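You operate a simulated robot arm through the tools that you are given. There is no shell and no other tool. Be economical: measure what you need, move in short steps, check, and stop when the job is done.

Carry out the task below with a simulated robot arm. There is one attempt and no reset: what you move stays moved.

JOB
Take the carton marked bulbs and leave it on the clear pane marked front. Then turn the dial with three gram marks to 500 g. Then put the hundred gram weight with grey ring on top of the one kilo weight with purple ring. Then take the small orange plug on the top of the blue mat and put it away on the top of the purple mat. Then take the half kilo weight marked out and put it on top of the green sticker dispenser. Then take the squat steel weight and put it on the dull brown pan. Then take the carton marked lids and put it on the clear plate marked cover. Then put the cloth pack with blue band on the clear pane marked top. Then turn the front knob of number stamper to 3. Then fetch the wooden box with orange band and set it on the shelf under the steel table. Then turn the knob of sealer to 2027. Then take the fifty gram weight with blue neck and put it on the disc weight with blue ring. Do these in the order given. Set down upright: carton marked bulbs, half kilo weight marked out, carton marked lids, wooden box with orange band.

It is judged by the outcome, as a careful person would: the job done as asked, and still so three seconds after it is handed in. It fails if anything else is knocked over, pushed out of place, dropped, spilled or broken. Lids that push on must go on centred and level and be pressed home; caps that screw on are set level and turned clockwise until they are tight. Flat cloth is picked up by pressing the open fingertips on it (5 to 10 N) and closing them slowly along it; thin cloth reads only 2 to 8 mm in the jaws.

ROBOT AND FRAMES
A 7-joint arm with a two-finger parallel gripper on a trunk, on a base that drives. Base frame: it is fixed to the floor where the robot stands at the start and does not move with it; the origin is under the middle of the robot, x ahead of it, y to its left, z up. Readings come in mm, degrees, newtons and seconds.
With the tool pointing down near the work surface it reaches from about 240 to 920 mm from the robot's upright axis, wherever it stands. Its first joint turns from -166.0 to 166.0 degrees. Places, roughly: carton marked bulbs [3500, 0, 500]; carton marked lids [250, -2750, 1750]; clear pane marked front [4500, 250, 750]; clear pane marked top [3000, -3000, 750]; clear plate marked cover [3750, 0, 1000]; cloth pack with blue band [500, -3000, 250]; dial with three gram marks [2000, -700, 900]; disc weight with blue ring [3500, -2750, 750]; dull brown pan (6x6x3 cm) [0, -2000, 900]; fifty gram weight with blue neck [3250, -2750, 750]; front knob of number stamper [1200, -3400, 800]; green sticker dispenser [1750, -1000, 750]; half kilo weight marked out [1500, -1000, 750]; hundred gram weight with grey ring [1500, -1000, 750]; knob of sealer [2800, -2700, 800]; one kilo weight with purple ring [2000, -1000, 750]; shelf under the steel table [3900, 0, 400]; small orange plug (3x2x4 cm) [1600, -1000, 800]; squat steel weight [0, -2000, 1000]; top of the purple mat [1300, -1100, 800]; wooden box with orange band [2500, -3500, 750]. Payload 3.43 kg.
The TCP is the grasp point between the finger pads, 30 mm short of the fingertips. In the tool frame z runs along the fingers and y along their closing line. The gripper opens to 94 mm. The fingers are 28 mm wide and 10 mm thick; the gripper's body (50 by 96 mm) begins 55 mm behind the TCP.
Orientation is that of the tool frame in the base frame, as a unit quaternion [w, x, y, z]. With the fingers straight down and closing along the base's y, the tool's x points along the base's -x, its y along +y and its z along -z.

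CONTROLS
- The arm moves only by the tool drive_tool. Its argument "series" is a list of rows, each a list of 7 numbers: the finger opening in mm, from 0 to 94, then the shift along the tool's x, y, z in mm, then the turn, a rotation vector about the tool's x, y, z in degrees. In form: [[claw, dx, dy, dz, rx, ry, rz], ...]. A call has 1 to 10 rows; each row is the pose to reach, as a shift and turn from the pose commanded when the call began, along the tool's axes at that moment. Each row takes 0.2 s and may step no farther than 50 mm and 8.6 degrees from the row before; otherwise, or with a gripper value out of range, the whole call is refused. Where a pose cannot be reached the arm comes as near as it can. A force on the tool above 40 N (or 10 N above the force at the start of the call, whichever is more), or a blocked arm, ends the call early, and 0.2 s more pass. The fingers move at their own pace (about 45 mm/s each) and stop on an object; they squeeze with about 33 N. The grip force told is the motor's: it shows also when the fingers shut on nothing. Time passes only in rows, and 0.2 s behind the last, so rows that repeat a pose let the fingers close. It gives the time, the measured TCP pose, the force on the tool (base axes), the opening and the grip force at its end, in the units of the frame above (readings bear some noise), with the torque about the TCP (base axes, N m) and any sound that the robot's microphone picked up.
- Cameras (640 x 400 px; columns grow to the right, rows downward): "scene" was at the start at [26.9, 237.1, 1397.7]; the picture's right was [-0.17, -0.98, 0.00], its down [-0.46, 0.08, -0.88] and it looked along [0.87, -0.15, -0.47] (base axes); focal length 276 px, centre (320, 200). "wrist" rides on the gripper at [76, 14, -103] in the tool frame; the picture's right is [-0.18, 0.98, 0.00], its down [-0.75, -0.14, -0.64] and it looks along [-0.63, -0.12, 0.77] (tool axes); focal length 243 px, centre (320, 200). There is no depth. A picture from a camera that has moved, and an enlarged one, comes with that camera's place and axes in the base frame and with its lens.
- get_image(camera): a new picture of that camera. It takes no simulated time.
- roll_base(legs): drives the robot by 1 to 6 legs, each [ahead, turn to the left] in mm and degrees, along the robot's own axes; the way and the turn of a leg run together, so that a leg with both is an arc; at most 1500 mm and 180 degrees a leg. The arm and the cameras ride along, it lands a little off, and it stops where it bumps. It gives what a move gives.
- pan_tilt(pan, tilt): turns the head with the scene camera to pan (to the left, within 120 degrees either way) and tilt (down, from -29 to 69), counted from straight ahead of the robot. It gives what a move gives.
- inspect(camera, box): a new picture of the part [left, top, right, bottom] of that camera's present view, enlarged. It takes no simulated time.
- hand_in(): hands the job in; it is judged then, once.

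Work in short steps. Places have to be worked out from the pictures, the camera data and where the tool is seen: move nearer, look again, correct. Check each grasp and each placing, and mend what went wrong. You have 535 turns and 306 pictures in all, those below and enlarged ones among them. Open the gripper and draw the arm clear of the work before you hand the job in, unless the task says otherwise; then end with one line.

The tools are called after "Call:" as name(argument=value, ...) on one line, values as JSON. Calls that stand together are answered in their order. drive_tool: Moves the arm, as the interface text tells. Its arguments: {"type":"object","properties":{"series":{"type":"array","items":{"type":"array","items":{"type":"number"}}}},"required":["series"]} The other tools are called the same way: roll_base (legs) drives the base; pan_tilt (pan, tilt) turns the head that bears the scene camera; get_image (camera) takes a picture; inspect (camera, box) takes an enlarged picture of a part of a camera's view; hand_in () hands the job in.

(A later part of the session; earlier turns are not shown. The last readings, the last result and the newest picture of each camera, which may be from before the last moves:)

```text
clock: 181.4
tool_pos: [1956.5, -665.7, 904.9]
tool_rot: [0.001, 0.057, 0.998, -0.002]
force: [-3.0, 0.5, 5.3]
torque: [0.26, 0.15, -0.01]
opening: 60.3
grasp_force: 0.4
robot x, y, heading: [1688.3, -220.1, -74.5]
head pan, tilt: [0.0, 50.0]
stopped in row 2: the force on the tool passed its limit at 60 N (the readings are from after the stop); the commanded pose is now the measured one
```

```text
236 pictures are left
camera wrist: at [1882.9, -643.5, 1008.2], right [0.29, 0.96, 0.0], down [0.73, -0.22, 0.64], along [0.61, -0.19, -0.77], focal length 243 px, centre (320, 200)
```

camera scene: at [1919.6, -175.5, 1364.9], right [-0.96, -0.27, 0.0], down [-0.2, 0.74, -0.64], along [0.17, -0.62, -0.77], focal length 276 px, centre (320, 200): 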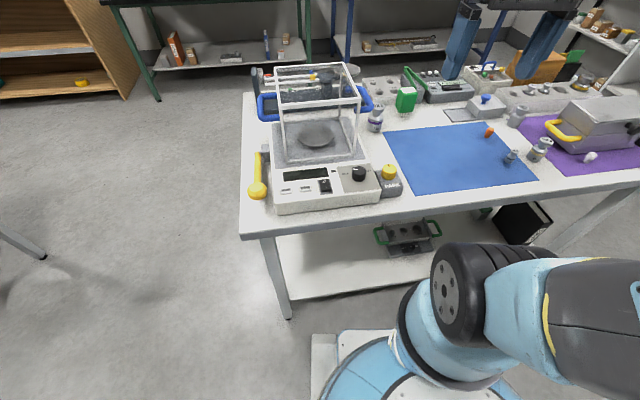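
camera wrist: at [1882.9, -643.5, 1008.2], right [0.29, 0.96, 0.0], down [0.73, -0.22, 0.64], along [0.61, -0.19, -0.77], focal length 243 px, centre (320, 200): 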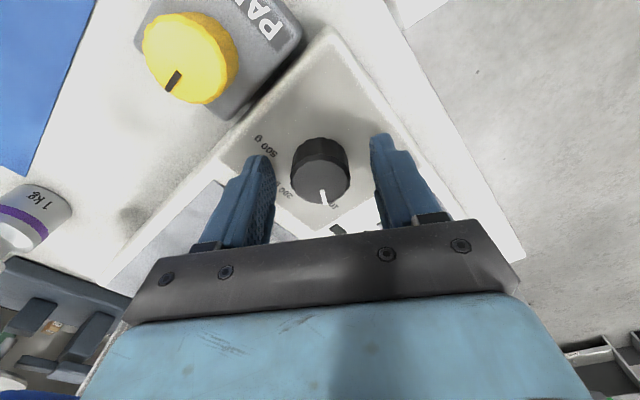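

Tips are at the panel (TCP 905). Raise 3 mm and close on the knob.

Call:
drive_tool(series=[[60, 0, 0, -3, 0, 0, 0], [50, 0, 0, -3, 0, 0, 0], [42, 0, 0, -3, 0, 0, 0], [34, 0, 0, -3, 0, 0, 0], [30, 0, 0, -3, 0, 0, 0], [30, 0, 0, -3, 0, 0, 0]])

Call:
get_image(camera="wrist")

```text
clock: 182.8
tool_pos: [1957.4, -666.2, 908.7]
tool_rot: [0.001, 0.056, 0.998, -0.001]
force: [-0.6, -3.1, 1.3]
torque: [0.43, -0.01, -0.03]
opening: 33.7
grasp_force: 44.9
robot x, y, heading: [1692.2, -219.2, -74.5]
head pan, tilt: [0.0, 50.0]
```

```text
235 pictures are left
camera wrist: at [1883.1, -643.7, 1010.8], right [0.29, 0.96, 0.0], down [0.73, -0.22, 0.64], along [0.61, -0.19, -0.77], focal length 243 px, centre (320, 200)
```

wrist: 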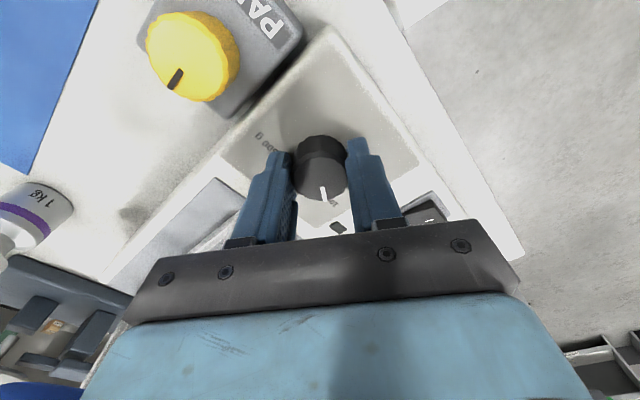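

Grip at 34 mm. Turn +60° (toward the 200 mark) and check the direction.

Call:
drive_tool(series=[[30, 0, 0, 0, 0, 0, 8], [30, 0, 0, 0, 0, 0, 16], [30, 0, 0, 0, 0, 0, 24], [30, 0, 0, 0, 0, 0, 32], [30, 0, 0, 0, 0, 0, 40], [30, 0, 0, 0, 0, 0, 48], [30, 0, 0, 0, 0, 0, 56], [30, 0, 0, 0, 0, 0, 60]])

Call:
get_image(camera="wrist")

```text
clock: 184.6
tool_pos: [1956.3, -665.7, 907.9]
tool_rot: [0.002, 0.549, 0.836, -0.001]
force: [14.3, 13.6, 1.2]
torque: [0.46, -0.78, 0.02]
opening: 33.8
grasp_force: 44.6
robot x, y, heading: [1688.7, -217.4, -74.7]
head pan, tilt: [0.0, 50.0]
```

```text
234 pictures are left
camera wrist: at [1940.6, -589.9, 1010.7], right [0.97, 0.22, 0.0], down [0.17, -0.75, 0.64], along [0.14, -0.63, -0.76], focal length 243 px, centre (320, 200)
```

wrist: 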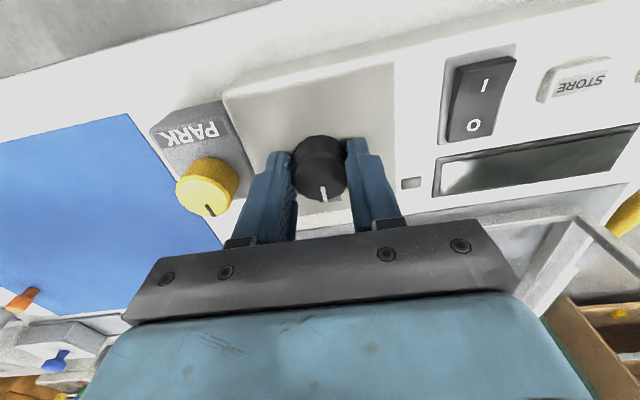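

The dial follows. Continue another 60°, easing the side load.

Call:
drive_tool(series=[[30, 0.8, 2, 0, 0, 0, 8], [30, 0.8, 2, 0, 0, 0, 16], [30, 0.8, 2, 0, 0, 0, 24], [30, 0.8, 2, 0, 0, 0, 32], [30, 0.8, 2, 0, 0, 0, 40], [30, 0.8, 2, 0, 0, 0, 48], [30, 0.8, 2, 0, 0, 0, 56], [30, 0.8, 2, 0, 0, 0, 60]])

Call:
get_image(camera="wrist")

```text
clock: 186.4
tool_pos: [1958.8, -665.8, 906.4]
tool_rot: [0.002, 0.893, 0.45, 0.0]
force: [4.2, -10.7, -0.4]
torque: [-0.23, 0.57, 0.07]
opening: 33.9
grasp_force: 45.1
robot x, y, heading: [1690.3, -222.0, -74.4]
head pan, tilt: [0.0, 50.0]
```

```text
233 pictures are left
camera wrist: at [2016.0, -612.8, 1010.9], right [0.68, -0.73, 0.0], down [-0.56, -0.52, 0.64], along [-0.47, -0.44, -0.77], focal length 243 px, centre (320, 200)
```

wrist: 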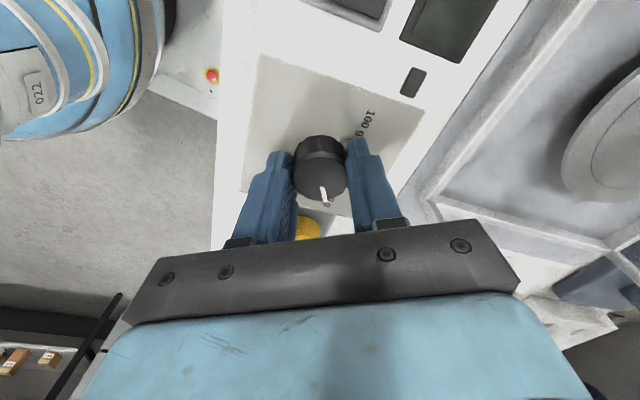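

Release, rise and check the pointer.

Call:
drive_tool(series=[[45, 0, 0, 0, 0, 0, 0], [60, 0, 0, 0, 0, 0, 0], [60, 0, 0, 0, 0, 0, 0], [60, 0, 0, -30, 0, 0, 0], [60, 0, 0, -70, 0, 0, 0], [60, 0, 0, -110, 0, 0, 0]])

Call:
inspect(camera="wrist", box=[240, 20, 400, 150])

```text
clock: 187.8
tool_pos: [1959.4, -664.7, 1018.9]
tool_rot: [0.001, 0.893, 0.451, -0.001]
force: [0.6, -1.4, 0.8]
torque: [0.03, -0.01, -0.03]
opening: 60.2
grasp_force: 0.0
robot x, y, heading: [1688.2, -219.1, -74.5]
head pan, tilt: [0.0, 50.0]
```

```text
3.08 times, centred on (320, 85) of wrist
camera zoom: at [2016.1, -612.3, 1121.7], right [0.68, -0.73, 0.0], down [-0.56, -0.52, 0.64], along [-0.47, -0.44, -0.77], focal length 746 px, centre (320, 554)
```

zoom: 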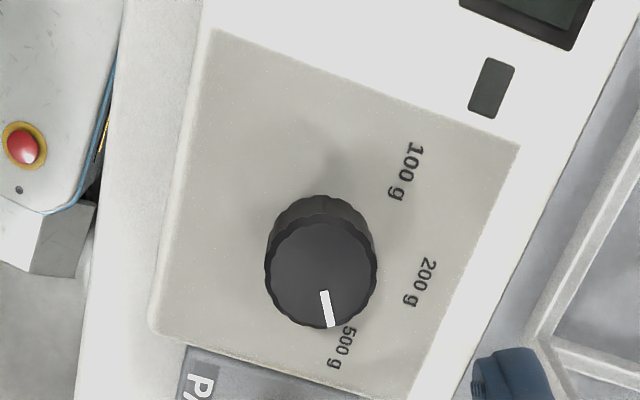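

Dial now points to 500 g. Next the weights: raise the tool, rotate back, and enlarge the mat area.

Call:
drive_tool(series=[[60, 0, 0, -30, 0, 0, -8], [60, 0, 0, -60, 0, 0, -16], [60, 0, 0, -90, 0, 0, -24], [60, 0, 0, -110, 0, 0, -32], [60, 0, 0, -110, 0, 0, -40], [60, 0, 0, -110, 0, 0, -48], [60, 0, 0, -110, 0, 0, -56], [60, 0, 0, -110, 0, 0, -60]])

Call:
inspect(camera="scene", box=[460, 80, 640, 190])

Call:
inspect(camera="scene", box=[350, 60, 530, 170])

```text
clock: 189.6
tool_pos: [1957.7, -663.7, 1128.6]
tool_rot: [0.001, 0.546, 0.838, -0.001]
force: [-0.5, -0.4, 0.4]
torque: [0.01, 0.0, 0.0]
opening: 60.2
grasp_force: 0.2
robot x, y, heading: [1690.5, -218.4, -74.7]
head pan, tilt: [0.0, 50.0]
```

```text
3.56 times, centred on (550, 135) of scene
camera zoom: at [1919.6, -175.7, 1364.8], right [-0.96, -0.27, 0.0], down [-0.2, 0.74, -0.64], along [0.17, -0.62, -0.77], focal length 982 px, centre (-498, 431)
```

zoom: 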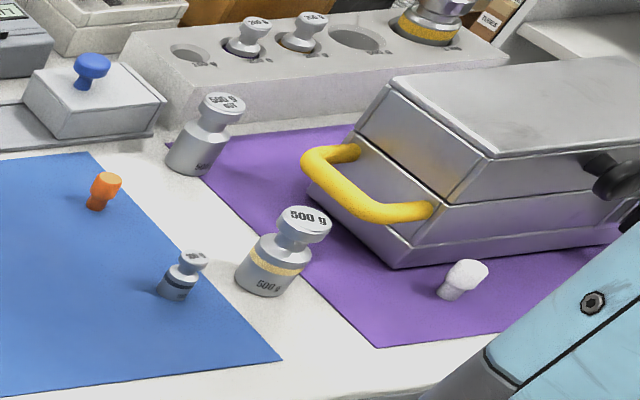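

```text
3.56 times, centred on (440, 115) of scene
camera zoom: at [1919.6, -175.7, 1364.8], right [-0.96, -0.27, 0.0], down [-0.2, 0.74, -0.64], along [0.17, -0.62, -0.77], focal length 982 px, centre (-107, 502)
```

zoom: 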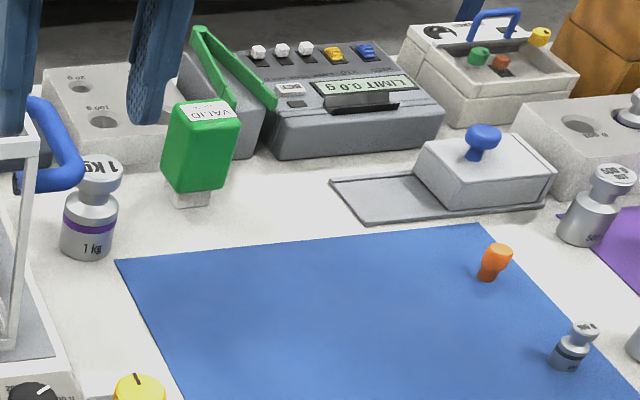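

The small weight on the blue mat is at ≈(1541,-927) (two views agree, table z≈800); the 1 kg at ≈(1948,-977). I move over the small weight, turning the tool so its camera will point west.

Call:
drive_tool(series=[[60, -7, -48, 0, 0, 0, -8], [60, -14, -96, 0, 0, 0, -16], [60, -21, -145, 0, 0, 0, -24], [60, -28, -193, 0, 0, 0, -32], [60, -36, -242, 0, 0, 0, -40], [60, -43, -290, 0, 0, 0, -48], [60, -50, -339, 0, 0, 0, -56], [60, -57, -387, 0, 0, 0, -64], [60, -64, -436, 0, 0, 0, -72], [60, -72, -484, 0, 0, 0, -80]])

Call:
drive_tool(series=[[60, 0, 0, 40, 0, 0, -5], [60, 0, 0, 80, 0, 0, -10], [60, 0, 0, 120, 0, 0, -10], [60, 0, 0, 160, 0, 0, -10]])

Call:
get_image(camera="wrist")

```text
clock: 191.8
tool_pos: [1545.3, -923.6, 1129.7]
tool_rot: [0.001, -0.119, 0.993, -0.003]
force: [0.2, -0.3, 1.3]
torque: [-0.06, 0.03, 0.0]
opening: 60.0
grasp_force: 0.1
robot x, y, heading: [1689.5, -219.1, -74.7]
head pan, tilt: [0.0, 50.0]
```

```text
clock: 192.8
tool_pos: [1543.4, -924.3, 968.0]
tool_rot: [-0.001, -0.205, 0.979, -0.002]
force: [0.0, 0.1, 0.1]
torque: [-0.06, -0.01, 0.0]
opening: 60.1
grasp_force: 0.0
robot x, y, heading: [1691.3, -219.8, -74.5]
head pan, tilt: [0.0, 50.0]
```

```text
229 pictures are left
camera wrist: at [1468.5, -942.1, 1069.8], right [-0.22, 0.97, 0.0], down [0.75, 0.18, 0.64], along [0.63, 0.14, -0.77], focal length 243 px, centre (320, 200)
```

wrist: 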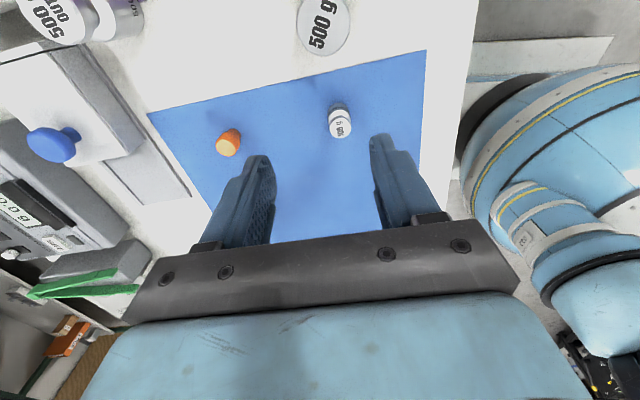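

Call:
inspect(camera="wrist", box=[200, 60, 420, 190])

```text
2.91 times, centred on (310, 125) of wrist
camera zoom: at [1468.5, -942.1, 1069.8], right [-0.22, 0.97, 0.0], down [0.75, 0.18, 0.64], along [0.63, 0.14, -0.77], focal length 706 px, centre (349, 418)
```

zoom: 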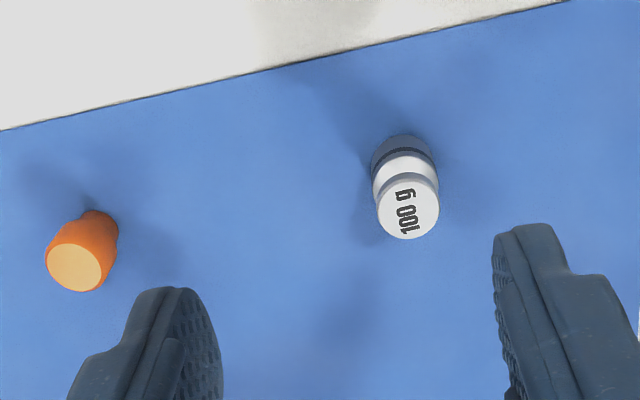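

It reads 100 g, at (1561,-901) by the closer camera. Centre over it and descend to z≈850.

Call:
drive_tool(series=[[60, -12, 7, 20, 0, 0, 0], [60, -25.5, 14.3, 40, 0, 0, 0], [60, -25.5, 14.3, 70, 0, 0, 0], [60, -25.5, 14.3, 100, 0, 0, 0], [60, -25.5, 14.3, 118, 0, 0, 0]])

Call:
get_image(camera="wrist")

```text
clock: 194.0
tool_pos: [1561.3, -901.0, 848.9]
tool_rot: [0.0, -0.205, 0.979, -0.002]
force: [-0.1, 0.3, 5.6]
torque: [0.21, 0.03, -0.01]
opening: 59.8
grasp_force: 0.0
robot x, y, heading: [1690.6, -221.0, -74.7]
head pan, tilt: [0.0, 50.0]
```

```text
227 pictures are left
camera wrist: at [1486.3, -918.4, 952.9], right [-0.22, 0.97, 0.0], down [0.75, 0.17, 0.64], along [0.63, 0.14, -0.77], focal length 243 px, centre (320, 200)
```

wrist: 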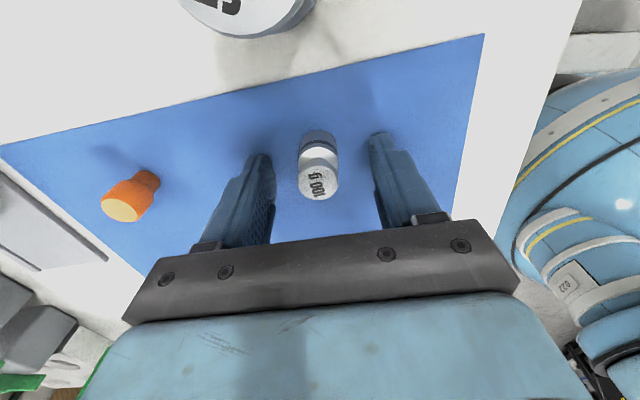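

Tips just touch the mat (mat z≈818). Raise 3 mm and close.

Call:
drive_tool(series=[[60, 0, 0, -3, 0, 0, 0], [45, 0, 0, -3, 0, 0, 0], [35, 0, 0, -3, 0, 0, 0], [20, 0, 0, -3, 0, 0, 0], [15, 0, 0, -3, 0, 0, 0], [15, 0, 0, -3, 0, 0, 0]])

Call:
get_image(camera="wrist")

```text
clock: 195.4
tool_pos: [1562.3, -902.0, 853.5]
tool_rot: [0.001, -0.205, 0.979, -0.002]
force: [-0.8, 0.1, -0.5]
torque: [-0.01, 0.03, -0.01]
opening: 22.5
grasp_force: 33.2
robot x, y, heading: [1688.9, -218.6, -74.7]
head pan, tilt: [0.0, 50.0]
```

```text
226 pictures are left
camera wrist: at [1486.2, -918.3, 955.8], right [-0.22, 0.97, 0.0], down [0.75, 0.17, 0.64], along [0.63, 0.14, -0.77], focal length 243 px, centre (320, 200)
```

wrist: 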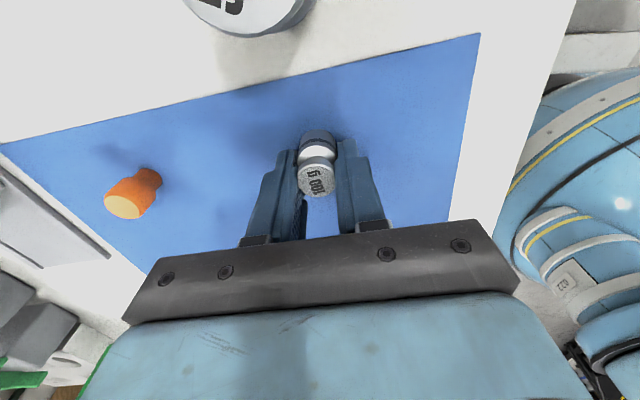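

Gripped (22.5 mm). Lift, and move toward the 1 kg weight, stopping short to look.

Call:
drive_tool(series=[[15, 0, 0, -40, 0, 0, 0], [15, 0, 0, -80, 0, 0, 0], [15, 0, 0, -120, 0, 0, 0], [15, 0, 0, -160, 0, 0, 0], [15, -36, -30, -165, 0, 0, 0], [15, -72, -59, -165, 0, 0, 0], [15, -108, -88, -165, 0, 0, 0], [15, -144, -117, -165, 0, 0, 0], [15, -180, -146, -165, 0, 0, 0], [15, -216, -176, -165, 0, 0, 0]])

Call:
drive_tool(series=[[15, -20, -16, 0, 0, 0, 0], [15, -38, -30, 0, 0, 0, 0]])

Call:
get_image(camera="wrist")

```text
clock: 197.6
tool_pos: [1829.1, -975.2, 1018.7]
tool_rot: [0.0, -0.204, 0.979, -0.002]
force: [-1.1, -0.3, -1.2]
torque: [-0.02, -0.06, 0.01]
opening: 22.2
grasp_force: 33.1
robot x, y, heading: [1689.3, -221.6, -74.4]
head pan, tilt: [0.0, 50.0]
```

```text
clock: 198.2
tool_pos: [1875.9, -988.3, 1018.6]
tool_rot: [0.001, -0.203, 0.979, -0.002]
force: [0.9, 0.5, -0.2]
torque: [0.05, -0.04, -0.02]
opening: 22.5
grasp_force: 32.4
robot x, y, heading: [1689.0, -220.6, -74.6]
head pan, tilt: [0.0, 50.0]
```

```text
225 pictures are left
camera wrist: at [1800.9, -1004.6, 1121.1], right [-0.22, 0.97, 0.0], down [0.75, 0.17, 0.64], along [0.63, 0.14, -0.77], focal length 243 px, centre (320, 200)
```

wrist: 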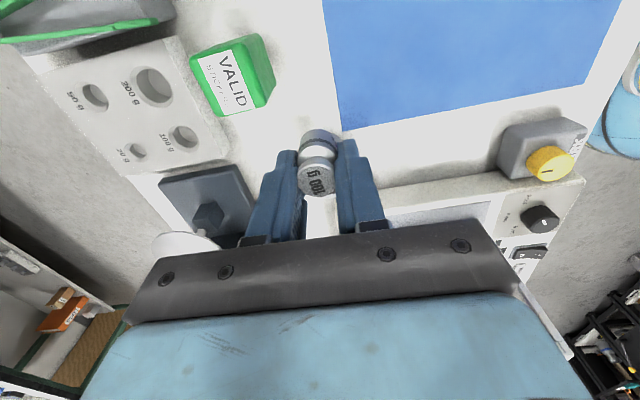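

The 1 kg is hidden behind the fingers; shift sideways to see it.

Call:
drive_tool(series=[[15, -15, -40, 0, 0, 0, 0], [15, -30, -75, 0, 0, 0, 0]])

Call:
get_image(camera="wrist")

Call:
inspect(camera="scene", box=[320, 40, 480, 160])

```text
clock: 198.8
tool_pos: [1933.8, -1044.0, 1020.0]
tool_rot: [0.001, -0.204, 0.979, -0.002]
force: [-0.9, 0.3, -0.4]
torque: [-0.03, -0.06, 0.0]
opening: 22.4
grasp_force: 33.2
robot x, y, heading: [1688.9, -223.0, -74.4]
head pan, tilt: [0.0, 50.0]
```

```text
224 pictures are left
camera wrist: at [1858.6, -1061.4, 1122.1], right [-0.22, 0.97, 0.0], down [0.75, 0.17, 0.64], along [0.63, 0.14, -0.77], focal length 243 px, centre (320, 200)
```

wrist: 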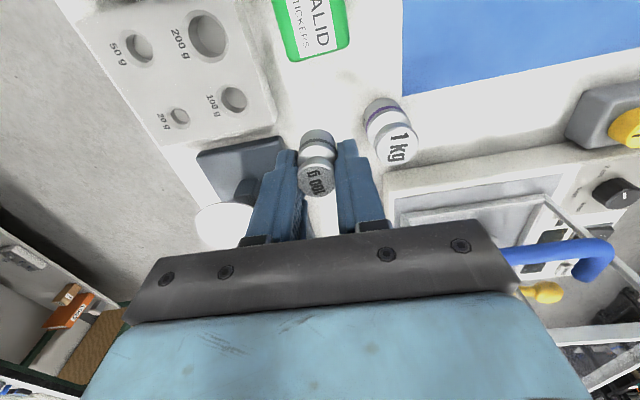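

```text
3.33 times, centred on (400, 100) of scene
camera zoom: at [1919.4, -175.7, 1364.9], right [-0.96, -0.27, 0.0], down [-0.2, 0.74, -0.64], along [0.17, -0.62, -0.77], focal length 921 px, centre (53, 533)
```

zoom: 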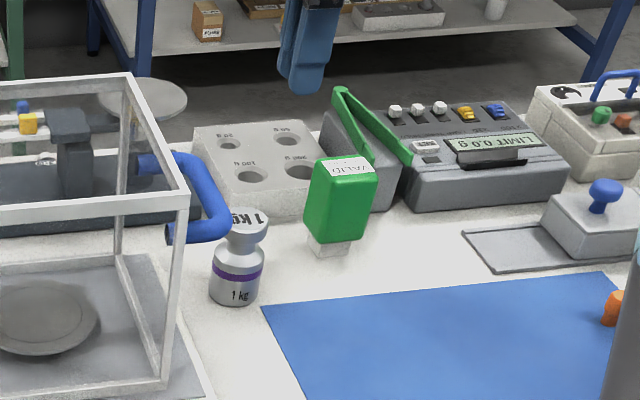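

1 kg top centre at ≈(1956,-962), z≈900; the held weight sits 7 mm toward the camera from the TCP. Move above it and descend to ~12 mm clearance.

Call:
drive_tool(series=[[15, -20, 22, 0, 0, 0, 0], [15, -40, 44, 0, 0, 0, 0], [15, -60, 67, 0, 0, 0, 0], [15, -60, 67, 25, 0, 0, 0], [15, -60, 67, 50, 0, 0, 0], [15, -60, 67, 66, 0, 0, 0]])

Call:
inspect(camera="wrist", box=[220, 80, 420, 230])

Call:
inspect(camera="scene", box=[330, 60, 430, 140])

```text
clock: 200.2
tool_pos: [1960.9, -959.2, 953.2]
tool_rot: [0.0, -0.204, 0.979, -0.002]
force: [0.1, -0.4, -1.9]
torque: [0.0, 0.02, -0.02]
opening: 22.4
grasp_force: 33.0
robot x, y, heading: [1690.9, -220.9, -74.9]
head pan, tilt: [0.0, 50.0]
```

```text
2.67 times, centred on (320, 155) of wrist
camera zoom: at [1886.3, -977.3, 1055.8], right [-0.22, 0.97, 0.0], down [0.75, 0.17, 0.64], along [0.63, 0.14, -0.77], focal length 647 px, centre (320, 320)
```

zoom: 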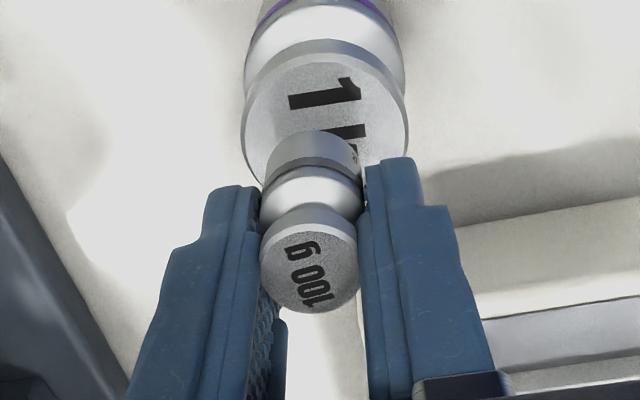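

```text
5.00 times, centred on (380, 100) of scene
camera zoom: at [1919.6, -175.9, 1364.8], right [-0.96, -0.27, 0.0], down [-0.2, 0.74, -0.64], along [0.17, -0.62, -0.77], focal length 1382 px, centre (20, 700)
```

zoom: 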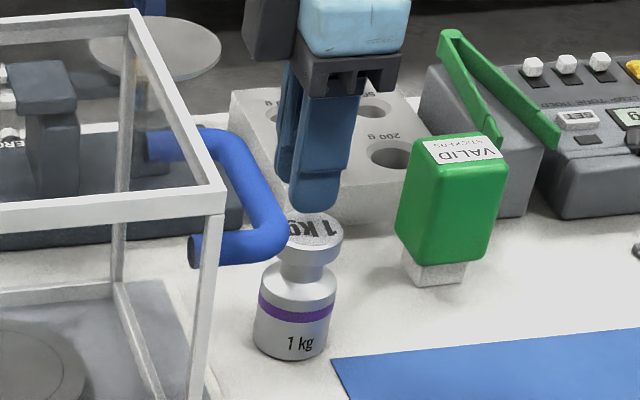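

Weight base centre is ~5 mm east of the disc centre; correct 5 mm and descend slowly until contact.

Call:
drive_tool(series=[[15, 5, 1, 0, 0, 0, 0], [15, 5, 1, 4, 0, 0, 0], [15, 5, 1, 7, 0, 0, 0], [15, 5, 1, 9, 0, 0, 0], [15, 5, 1, 11, 0, 0, 0]])

Call:
inspect(camera="wrist", box=[220, 80, 420, 230])

```text
clock: 201.4
tool_pos: [1957.5, -961.1, 941.7]
tool_rot: [0.0, -0.204, 0.979, -0.002]
force: [0.6, 0.2, -2.1]
torque: [0.03, -0.01, -0.02]
opening: 22.2
grasp_force: 32.8
robot x, y, heading: [1689.4, -221.4, -74.5]
head pan, tilt: [0.0, 50.0]
```

```text
2.67 times, centred on (320, 155) of wrist
camera zoom: at [1882.1, -978.2, 1044.7], right [-0.22, 0.97, 0.0], down [0.75, 0.17, 0.64], along [0.63, 0.14, -0.77], focal length 647 px, centre (320, 320)
```

zoom: 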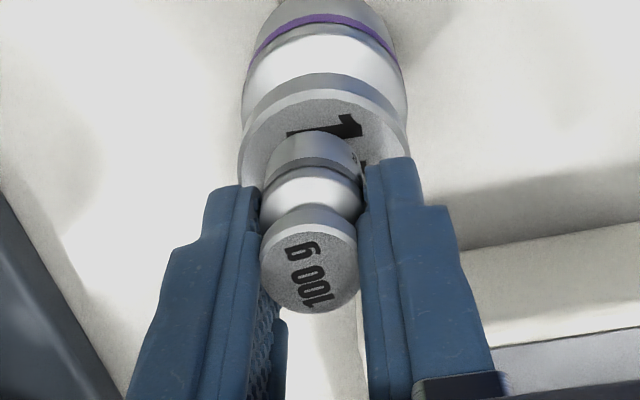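

Call:
drive_tool(series=[[15, 0, 1, 2, 0, 0, 0], [15, 0, 2, 4, 0, 0, 0], [15, 0, 2, 6, 0, 0, 0], [15, 0, 2, 8, 0, 0, 0]])

Call:
inspect(camera="wrist", box=[220, 80, 420, 230])

```text
clock: 202.4
tool_pos: [1956.5, -959.6, 935.9]
tool_rot: [0.001, -0.204, 0.979, -0.003]
force: [-1.2, 0.4, 9.0]
torque: [0.05, 0.13, -0.01]
opening: 22.2
grasp_force: 33.0
robot x, y, heading: [1691.4, -217.5, -74.3]
head pan, tilt: [0.0, 50.0]
```

```text
2.67 times, centred on (320, 155) of wrist
camera zoom: at [1881.2, -976.0, 1037.7], right [-0.22, 0.97, 0.0], down [0.75, 0.17, 0.64], along [0.63, 0.14, -0.77], focal length 647 px, centre (320, 320)
```

zoom: 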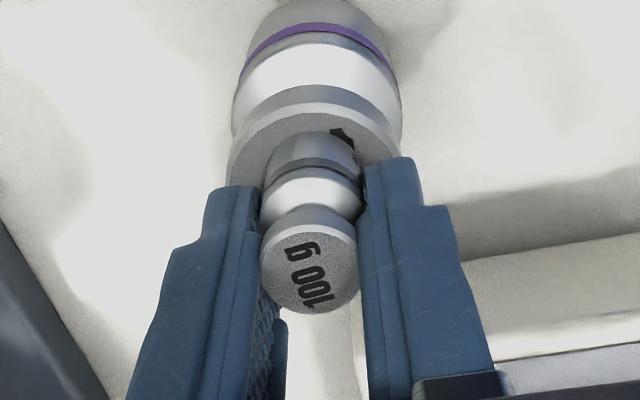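

In contact; it's ~4 mm west of centre. Lift 3 mm, shift 4 mm, set down again.

Call:
drive_tool(series=[[15, 0, 0, -4, 0, 0, 0], [15, -4, 0, -4, 0, 0, 0], [15, -4, 0, -1, 0, 0, 0], [15, -4, 0, 0, 0, 0, 0]])

Call:
inspect(camera="wrist", box=[220, 80, 420, 230])

```text
clock: 203.4
tool_pos: [1959.8, -956.9, 935.0]
tool_rot: [0.0, -0.205, 0.979, -0.002]
force: [-1.4, 1.9, 9.2]
torque: [0.07, 0.08, -0.03]
opening: 22.2
grasp_force: 33.3
robot x, y, heading: [1691.7, -221.1, -74.5]
head pan, tilt: [0.0, 50.0]
```

```text
2.67 times, centred on (320, 155) of wrist
camera zoom: at [1884.6, -974.5, 1037.7], right [-0.22, 0.97, 0.0], down [0.75, 0.17, 0.64], along [0.63, 0.14, -0.77], focal length 647 px, centre (320, 320)
```

zoom: 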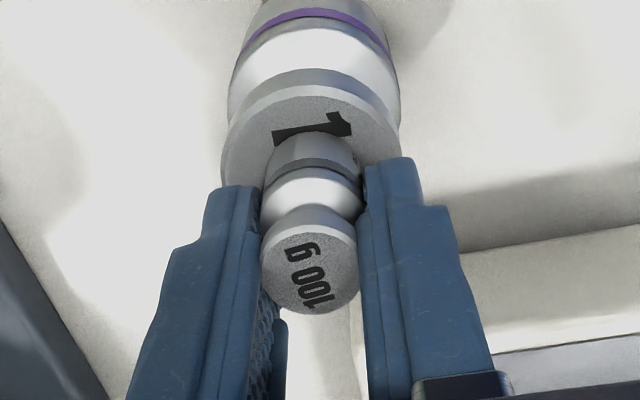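

Well centred now. Release and rise.

Call:
drive_tool(series=[[26, 0, 0, 0, 0, 0, 0], [32, 0, 0, 0, 0, 0, 0], [44, 0, 0, 0, 0, 0, 0], [50, 0, 0, 0, 0, 0, 0], [50, 0, 0, -30, 0, 0, 0], [50, 0, 0, -65, 0, 0, 0], [50, 0, 0, -100, 0, 0, 0]])

Call:
get_image(camera="wrist")

```text
clock: 205.0
tool_pos: [1960.4, -957.5, 1033.1]
tool_rot: [0.0, -0.204, 0.979, -0.001]
force: [-0.7, -0.6, 0.7]
torque: [0.0, 0.01, 0.04]
opening: 50.0
grasp_force: 0.1
robot x, y, heading: [1693.4, -221.9, -74.4]
head pan, tilt: [0.0, 50.0]
```

```text
217 pictures are left
camera wrist: at [1884.6, -974.8, 1137.0], right [-0.22, 0.97, 0.0], down [0.75, 0.17, 0.64], along [0.63, 0.14, -0.77], focal length 243 px, centre (320, 200)
```

wrist: 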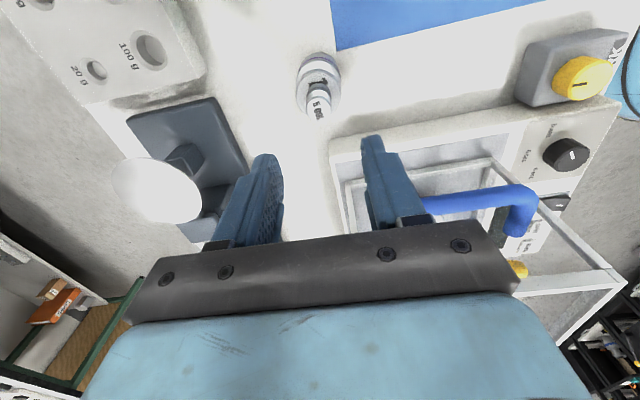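

The 100 g stands on the 1 kg. Next the orange plug at about (1600,-1008): move over it.

Call:
drive_tool(series=[[50, 44, 12, 0, 0, 0, 0], [50, 88, 24, 0, 0, 0, 0], [50, 131, 37, 0, 0, 0, 0], [50, 175, 49, 0, 0, 0, 0], [50, 219, 61, 0, 0, 0, 0], [50, 263, 73, 0, 0, 0, 0], [50, 306, 85, 0, 0, 0, 0], [50, 350, 98, 10, 0, 0, 0], [50, 350, 98, 50, 0, 0, 0], [50, 350, 98, 80, 0, 0, 0]])

Call:
get_image(camera="wrist")

```text
clock: 207.2
tool_pos: [1599.0, -1007.3, 953.0]
tool_rot: [0.001, -0.204, 0.979, -0.003]
force: [0.9, -0.6, 0.3]
torque: [-0.01, 0.02, -0.02]
opening: 50.2
grasp_force: 0.1
robot x, y, heading: [1687.9, -218.5, -74.5]
head pan, tilt: [0.0, 50.0]
```

```text
216 pictures are left
camera wrist: at [1524.6, -1025.0, 1056.1], right [-0.22, 0.97, 0.0], down [0.75, 0.17, 0.64], along [0.63, 0.14, -0.77], focal length 243 px, centre (320, 200)
```

wrist: 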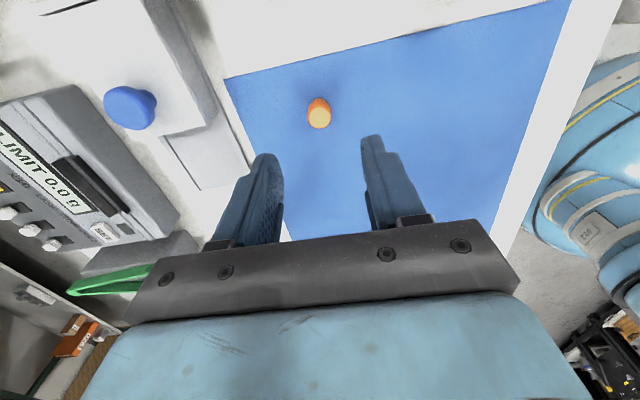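

Aligned. Descend and close on the plug.

Call:
drive_tool(series=[[50, -2.5, 0, 35, 0, 0, 0], [50, -2.5, 0, 70, 0, 0, 0], [50, -2.5, 0, 90, 0, 0, 0], [50, -2.5, 0, 98, 0, 0, 0], [35, -2.5, 0, 98, 0, 0, 0], [25, -2.5, 0, 98, 0, 0, 0], [15, -2.5, 0, 98, 0, 0, 0], [12, -2.5, 0, 98, 0, 0, 0], [12, -2.5, 0, 98, 0, 0, 0]])

Call:
get_image(camera="wrist")

```text
clock: 209.2
tool_pos: [1602.5, -1005.9, 855.7]
tool_rot: [0.001, -0.205, 0.979, -0.001]
force: [0.2, 0.5, -0.3]
torque: [0.0, 0.0, -0.02]
opening: 18.9
grasp_force: 33.4
robot x, y, heading: [1689.0, -220.4, -74.4]
head pan, tilt: [0.0, 50.0]
```

```text
215 pictures are left
camera wrist: at [1526.4, -1023.6, 958.6], right [-0.22, 0.97, 0.0], down [0.75, 0.17, 0.64], along [0.63, 0.14, -0.77], focal length 243 px, centre (320, 200)
```

wrist: 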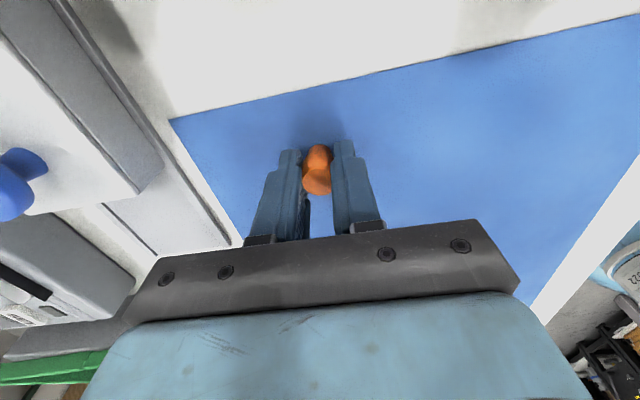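

Plug held. Lift and move toward the purple mat; look before lowering.

Call:
drive_tool(series=[[12, 0, 0, -40, 0, 0, 0], [12, 0, 0, -80, 0, 0, 0], [12, 0, 0, -120, 0, 0, 0], [12, 0, 0, -160, 0, 0, 0], [12, 30, 24, -175, 0, 0, 0], [12, 60, 47, -175, 0, 0, 0], [12, 90, 71, -175, 0, 0, 0], [12, 120, 95, -175, 0, 0, 0]])

Call:
get_image(camera="wrist")

```text
clock: 211.0
tool_pos: [1454.0, -967.1, 1030.1]
tool_rot: [0.0, -0.205, 0.979, -0.002]
force: [-0.5, -0.6, -0.2]
torque: [-0.03, 0.05, 0.04]
opening: 19.0
grasp_force: 33.2
robot x, y, heading: [1686.9, -220.2, -74.4]
head pan, tilt: [0.0, 50.0]
```

```text
214 pictures are left
camera wrist: at [1378.3, -985.2, 1133.6], right [-0.23, 0.97, 0.0], down [0.75, 0.17, 0.64], along [0.63, 0.14, -0.77], focal length 243 px, centre (320, 200)
```

wrist: 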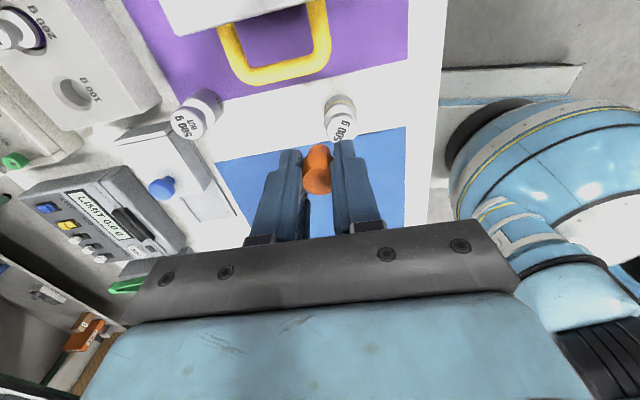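

A clear spot on the purple mat is right of the case handle, at ≈(1397,-918). Move there and lower.

Call:
drive_tool(series=[[12, 16, 34, 0, 0, 0, 0], [12, 32.6, 68, 0, 0, 0, 0], [12, 32.6, 68, 40, 0, 0, 0], [12, 32.6, 68, 80, 0, 0, 0], [12, 32.6, 68, 120, 0, 0, 0]])

Call:
get_image(camera="wrist")

Call:
inspect(camera="scene", box=[480, 70, 640, 190])

```text
clock: 212.2
tool_pos: [1398.1, -916.7, 908.5]
tool_rot: [0.001, -0.205, 0.979, -0.002]
force: [-0.7, 0.0, -0.1]
torque: [0.0, 0.02, -0.02]
opening: 19.1
grasp_force: 33.0
robot x, y, heading: [1691.2, -219.4, -74.3]
head pan, tilt: [0.0, 50.0]
```

```text
213 pictures are left
camera wrist: at [1322.6, -935.0, 1012.4], right [-0.22, 0.97, 0.0], down [0.75, 0.17, 0.64], along [0.63, 0.14, -0.77], focal length 243 px, centre (320, 200)
```

wrist: 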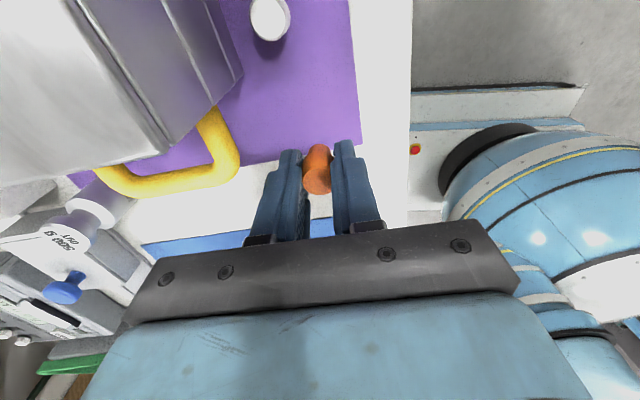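

```text
3.33 times, centred on (560, 130) of scene
camera zoom: at [1919.8, -175.6, 1364.8], right [-0.96, -0.27, 0.0], down [-0.2, 0.74, -0.64], along [0.17, -0.62, -0.77], focal length 921 px, centre (-480, 433)
```

zoom: 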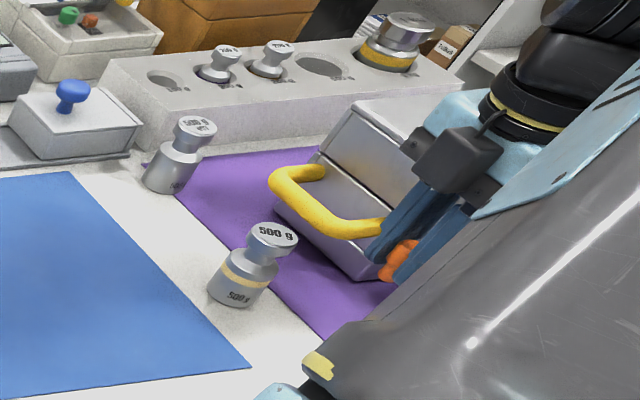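

On target, a bit near the mat edge; shift 14 mm further onto the mat and lower to the surface.

Call:
drive_tool(series=[[12, 14, 0, 15, 0, 0, 0], [12, 14, 0, 35, 0, 0, 0], [12, 14, 0, 44, 0, 0, 0], [12, 14, 0, 48, 0, 0, 0], [12, 14, 0, 51, 0, 0, 0]])

```text
clock: 213.4
tool_pos: [1384.8, -923.4, 859.6]
tool_rot: [0.0, -0.204, 0.979, -0.002]
force: [0.1, 0.2, 0.3]
torque: [-0.01, 0.0, 0.02]
opening: 18.6
grasp_force: 33.1
robot x, y, heading: [1689.7, -220.0, -74.7]
head pan, tilt: [0.0, 50.0]
```

Call:
drive_tool(series=[[12, 0, 0, 2, 0, 0, 0], [12, 0, 0, 4, 0, 0, 0], [12, 0, 0, 5, 0, 0, 0]])

Call:
get_image(camera="wrist")

```text
clock: 214.2
tool_pos: [1383.9, -922.6, 855.8]
tool_rot: [-0.001, -0.205, 0.979, -0.003]
force: [0.3, 1.4, 13.7]
torque: [0.06, 0.03, 0.01]
opening: 18.9
grasp_force: 33.1
robot x, y, heading: [1688.6, -220.2, -74.3]
head pan, tilt: [0.0, 50.0]
```

```text
211 pictures are left
camera wrist: at [1309.3, -941.2, 958.2], right [-0.22, 0.97, 0.0], down [0.75, 0.18, 0.64], along [0.63, 0.14, -0.77], focal length 243 px, centre (320, 200)
```

wrist: 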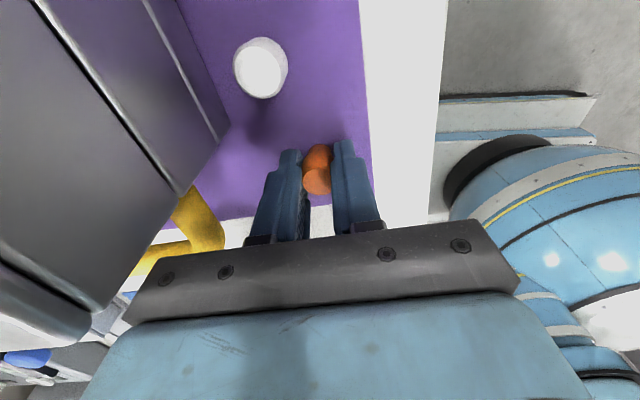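

Touching the mat (14 N). Release gently and rise.

Call:
drive_tool(series=[[19, 0, 0, -1, 0, 0, 0], [24, 0, 0, -1, 0, 0, 0], [32, 0, 0, -1, 0, 0, 0], [38, 0, 0, -1, 0, 0, 0], [38, 0, 0, -30, 0, 0, 0], [38, 0, 0, -70, 0, 0, 0], [38, 0, 0, -110, 0, 0, 0], [38, 0, 0, -150, 0, 0, 0]])

Call:
get_image(camera="wrist")

```text
clock: 216.0
tool_pos: [1384.7, -923.3, 1004.1]
tool_rot: [0.001, -0.204, 0.979, -0.001]
force: [-0.6, 0.3, -0.9]
torque: [-0.01, -0.04, 0.03]
opening: 38.0
grasp_force: 0.1
robot x, y, heading: [1687.6, -220.6, -74.4]
head pan, tilt: [0.0, 50.0]
```

```text
210 pictures are left
camera wrist: at [1308.9, -940.8, 1106.7], right [-0.22, 0.97, 0.0], down [0.75, 0.17, 0.64], along [0.63, 0.14, -0.77], focal length 243 px, centre (320, 200)
```

wrist: 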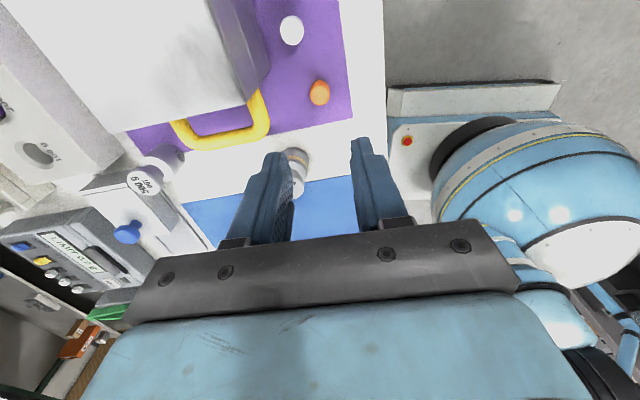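

Plug placed. Next the 500 g OUT weight near (1510,-1100): move over it to look.

Call:
drive_tool(series=[[60, 0, 0, -30, 0, 0, 0], [60, -7, -41, -30, 0, 0, 0], [60, -14, -82, -30, 0, 0, 0], [60, -22, -123, -30, 0, 0, 0], [60, -29, -164, -30, 0, 0, 0], [60, -36, -204, -30, 0, 0, 0], [60, -36, -204, 0, 0, 0, 0]])

Call:
get_image(camera="wrist")

```text
clock: 217.6
tool_pos: [1498.0, -1096.9, 1004.8]
tool_rot: [0.0, -0.204, 0.979, -0.002]
force: [-0.1, 0.3, -0.2]
torque: [-0.01, 0.0, -0.01]
opening: 60.2
grasp_force: 0.0
robot x, y, heading: [1689.5, -219.5, -74.4]
head pan, tilt: [0.0, 50.0]
```

```text
209 pictures are left
camera wrist: at [1422.4, -1113.5, 1107.5], right [-0.22, 0.97, 0.0], down [0.75, 0.17, 0.64], along [0.63, 0.14, -0.77], focal length 243 px, centre (320, 200)
```

wrist: 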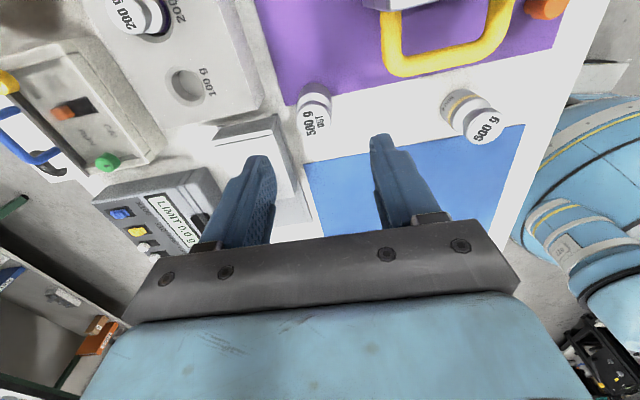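

There's a box close on the south side, so I turn the tool 90° to close along the table's length.

Call:
drive_tool(series=[[70, -4, -4, 0, 0, 0, 8.5], [70, -8.5, -8, 0, 0, 0, 17], [70, -8.5, -8, 0, 0, 0, 25.5], [70, -8.5, -8, 0, 0, 0, 34], [70, -8.5, -8, 0, 0, 0, 42.5], [70, -8.5, -8, 0, 0, 0, 51], [70, -8.5, -8, 0, 0, 0, 59.5], [70, -8.5, -8, 0, 0, 0, 68], [70, -8.5, -8, 0, 0, 0, 76.5], [70, -8.5, -8, 0, 0, 0, 85]])

Call:
drive_tool(series=[[70, 0, 0, 20, 0, 0, 5], [70, 0, 0, 50, 0, 0, 5]])

Call:
get_image(camera="wrist")

```text
clock: 219.8
tool_pos: [1509.4, -1100.5, 1004.9]
tool_rot: [0.002, 0.512, 0.859, -0.002]
force: [0.0, 0.6, 0.0]
torque: [-0.01, 0.0, 0.0]
opening: 70.0
grasp_force: 0.0
robot x, y, heading: [1685.7, -224.7, -74.7]
head pan, tilt: [0.0, 50.0]
```

```text
clock: 220.4
tool_pos: [1510.1, -1101.2, 955.2]
tool_rot: [0.002, 0.548, 0.836, 0.0]
force: [-0.5, 0.0, 0.0]
torque: [0.0, 0.0, -0.02]
opening: 70.1
grasp_force: 0.1
robot x, y, heading: [1691.3, -219.2, -74.6]
head pan, tilt: [0.0, 50.0]
```

```text
208 pictures are left
camera wrist: at [1493.0, -1024.3, 1057.5], right [0.97, 0.22, 0.0], down [0.17, -0.74, 0.65], along [0.14, -0.63, -0.76], focal length 243 px, centre (320, 200)
```

wrist: 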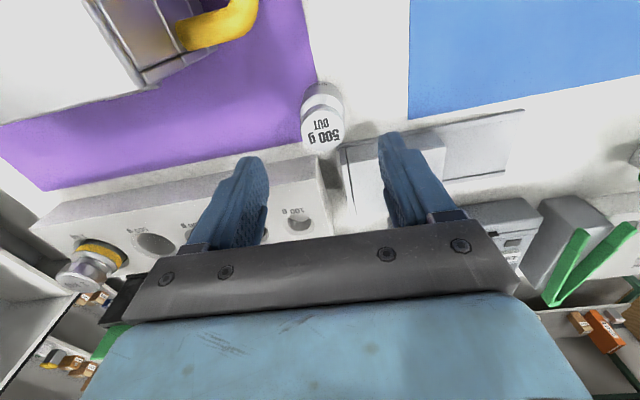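

Aligned over the OUT weight. Descend and close.

Call:
drive_tool(series=[[66, 0, 0, 35, 0, 0, 0], [66, 0, 0, 65, 0, 0, 0], [66, 0, 0, 85, 0, 0, 0], [66, 0, 0, 98, 0, 0, 0], [50, 0, 0, 98, 0, 0, 0], [40, 0, 0, 98, 0, 0, 0], [30, 0, 0, 98, 0, 0, 0], [30, 0, 0, 98, 0, 0, 0]])

Call:
get_image(camera="wrist")

```text
clock: 222.2
tool_pos: [1509.9, -1099.6, 856.7]
tool_rot: [0.001, 0.547, 0.837, -0.001]
force: [1.1, 0.2, 1.0]
torque: [-0.05, -0.05, 0.0]
opening: 37.5
grasp_force: 33.1
robot x, y, heading: [1686.0, -223.2, -74.5]
head pan, tilt: [0.0, 50.0]
```

```text
207 pictures are left
camera wrist: at [1492.8, -1024.8, 959.2], right [0.97, 0.22, 0.0], down [0.17, -0.75, 0.64], along [0.14, -0.63, -0.76], focal length 243 px, centre (320, 200)
```

wrist: 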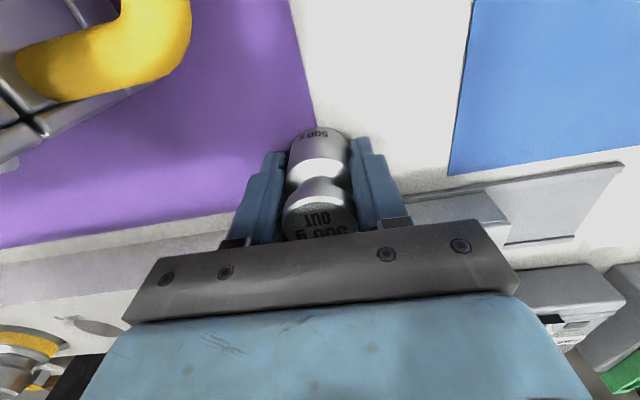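

Gripped (37.5 mm). Lift it and carry toward the green dispenser near (1868,-1060), stopping short.

Call:
drive_tool(series=[[30, 0, 0, -40, 0, 0, 0], [30, 0, 0, -80, 0, 0, 0], [30, 0, 0, -120, 0, 0, 0], [30, 0, 0, -160, 0, 0, 0], [30, -18, 47, -165, 0, 0, 0], [30, -36, 93, -165, 0, 0, 0], [30, -54, 140, -165, 0, 0, 0], [30, -72, 186, -165, 0, 0, 0], [30, -90, 232, -165, 0, 0, 0], [30, -107, 274, -165, 0, 0, 0]])

Call:
get_image(camera="wrist")

```text
refused: row 5 steps farther than a row can; nothing moved
```

```text
206 pictures are left
camera wrist: at [1492.8, -1024.8, 959.2], right [0.97, 0.22, 0.0], down [0.17, -0.75, 0.64], along [0.14, -0.63, -0.76], focal length 243 px, centre (320, 200)
```

wrist: 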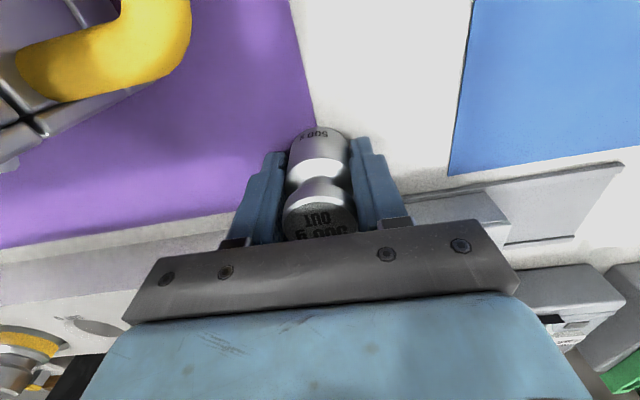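

Call:
drive_tool(series=[[30, 0, 0, -40, 0, 0, 0], [30, 0, 0, -80, 0, 0, 0], [30, 0, 0, -120, 0, 0, 0], [30, 0, 0, -160, 0, 0, 0], [30, -16, 43, -165, 0, 0, 0], [30, -33, 87, -165, 0, 0, 0], [30, -50, 131, -165, 0, 0, 0], [30, -66, 175, -165, 0, 0, 0], [30, -83, 220, -165, 0, 0, 0], [30, -100, 264, -165, 0, 0, 0]])

Call:
get_image(camera="wrist")

```text
clock: 224.4
tool_pos: [1790.2, -1085.9, 1021.4]
tool_rot: [0.001, 0.548, 0.836, 0.0]
force: [-1.6, -0.8, -5.0]
torque: [0.05, -0.07, 0.0]
opening: 37.6
grasp_force: 33.5
robot x, y, heading: [1688.7, -223.3, -74.7]
head pan, tilt: [0.0, 50.0]
```

```text
205 pictures are left
camera wrist: at [1773.5, -1010.6, 1124.5], right [0.97, 0.22, 0.0], down [0.17, -0.75, 0.64], along [0.14, -0.63, -0.77], focal length 243 px, centre (320, 200)
```

wrist: 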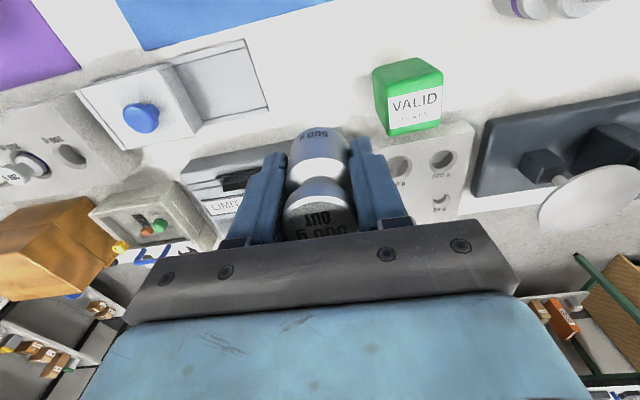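

The dispenser top (≈47×41) is centred near (1871,-1067), z≈905. Move over it and lower to ~15 mm clearance.

Call:
drive_tool(series=[[30, -6, 40, 0, 0, 0, 0], [30, -13, 81, 0, 0, 0, 0], [30, -13, 81, 25, 0, 0, 0], [30, -13, 81, 50, 0, 0, 0], [30, -13, 81, 60, 0, 0, 0]])

Call:
get_image(camera="wrist")

Call:
inspect(camera="scene", box=[340, 50, 460, 140])

```text
clock: 225.6
tool_pos: [1871.3, -1065.8, 961.9]
tool_rot: [0.001, 0.548, 0.837, -0.002]
force: [-0.6, -0.2, -4.5]
torque: [-0.02, 0.01, 0.01]
opening: 37.4
grasp_force: 33.2
robot x, y, heading: [1688.0, -221.7, -74.5]
head pan, tilt: [0.0, 50.0]
```

```text
204 pictures are left
camera wrist: at [1853.9, -990.6, 1064.1], right [0.97, 0.22, 0.0], down [0.17, -0.75, 0.64], along [0.14, -0.63, -0.77], focal length 243 px, centre (320, 200)
```

wrist: 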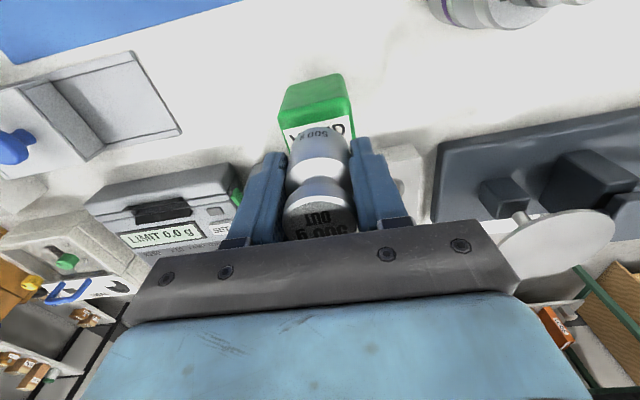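

```text
4.44 times, centred on (400, 95) of scene
camera zoom: at [1919.7, -176.4, 1364.8], right [-0.96, -0.27, 0.0], down [-0.2, 0.74, -0.64], along [0.17, -0.62, -0.77], focal length 1228 px, centre (-36, 667)
```

zoom: 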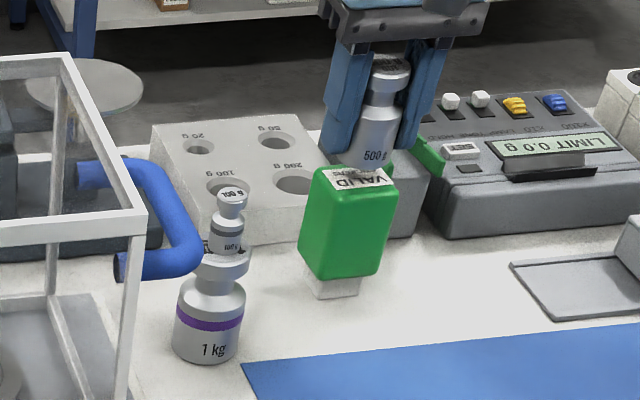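

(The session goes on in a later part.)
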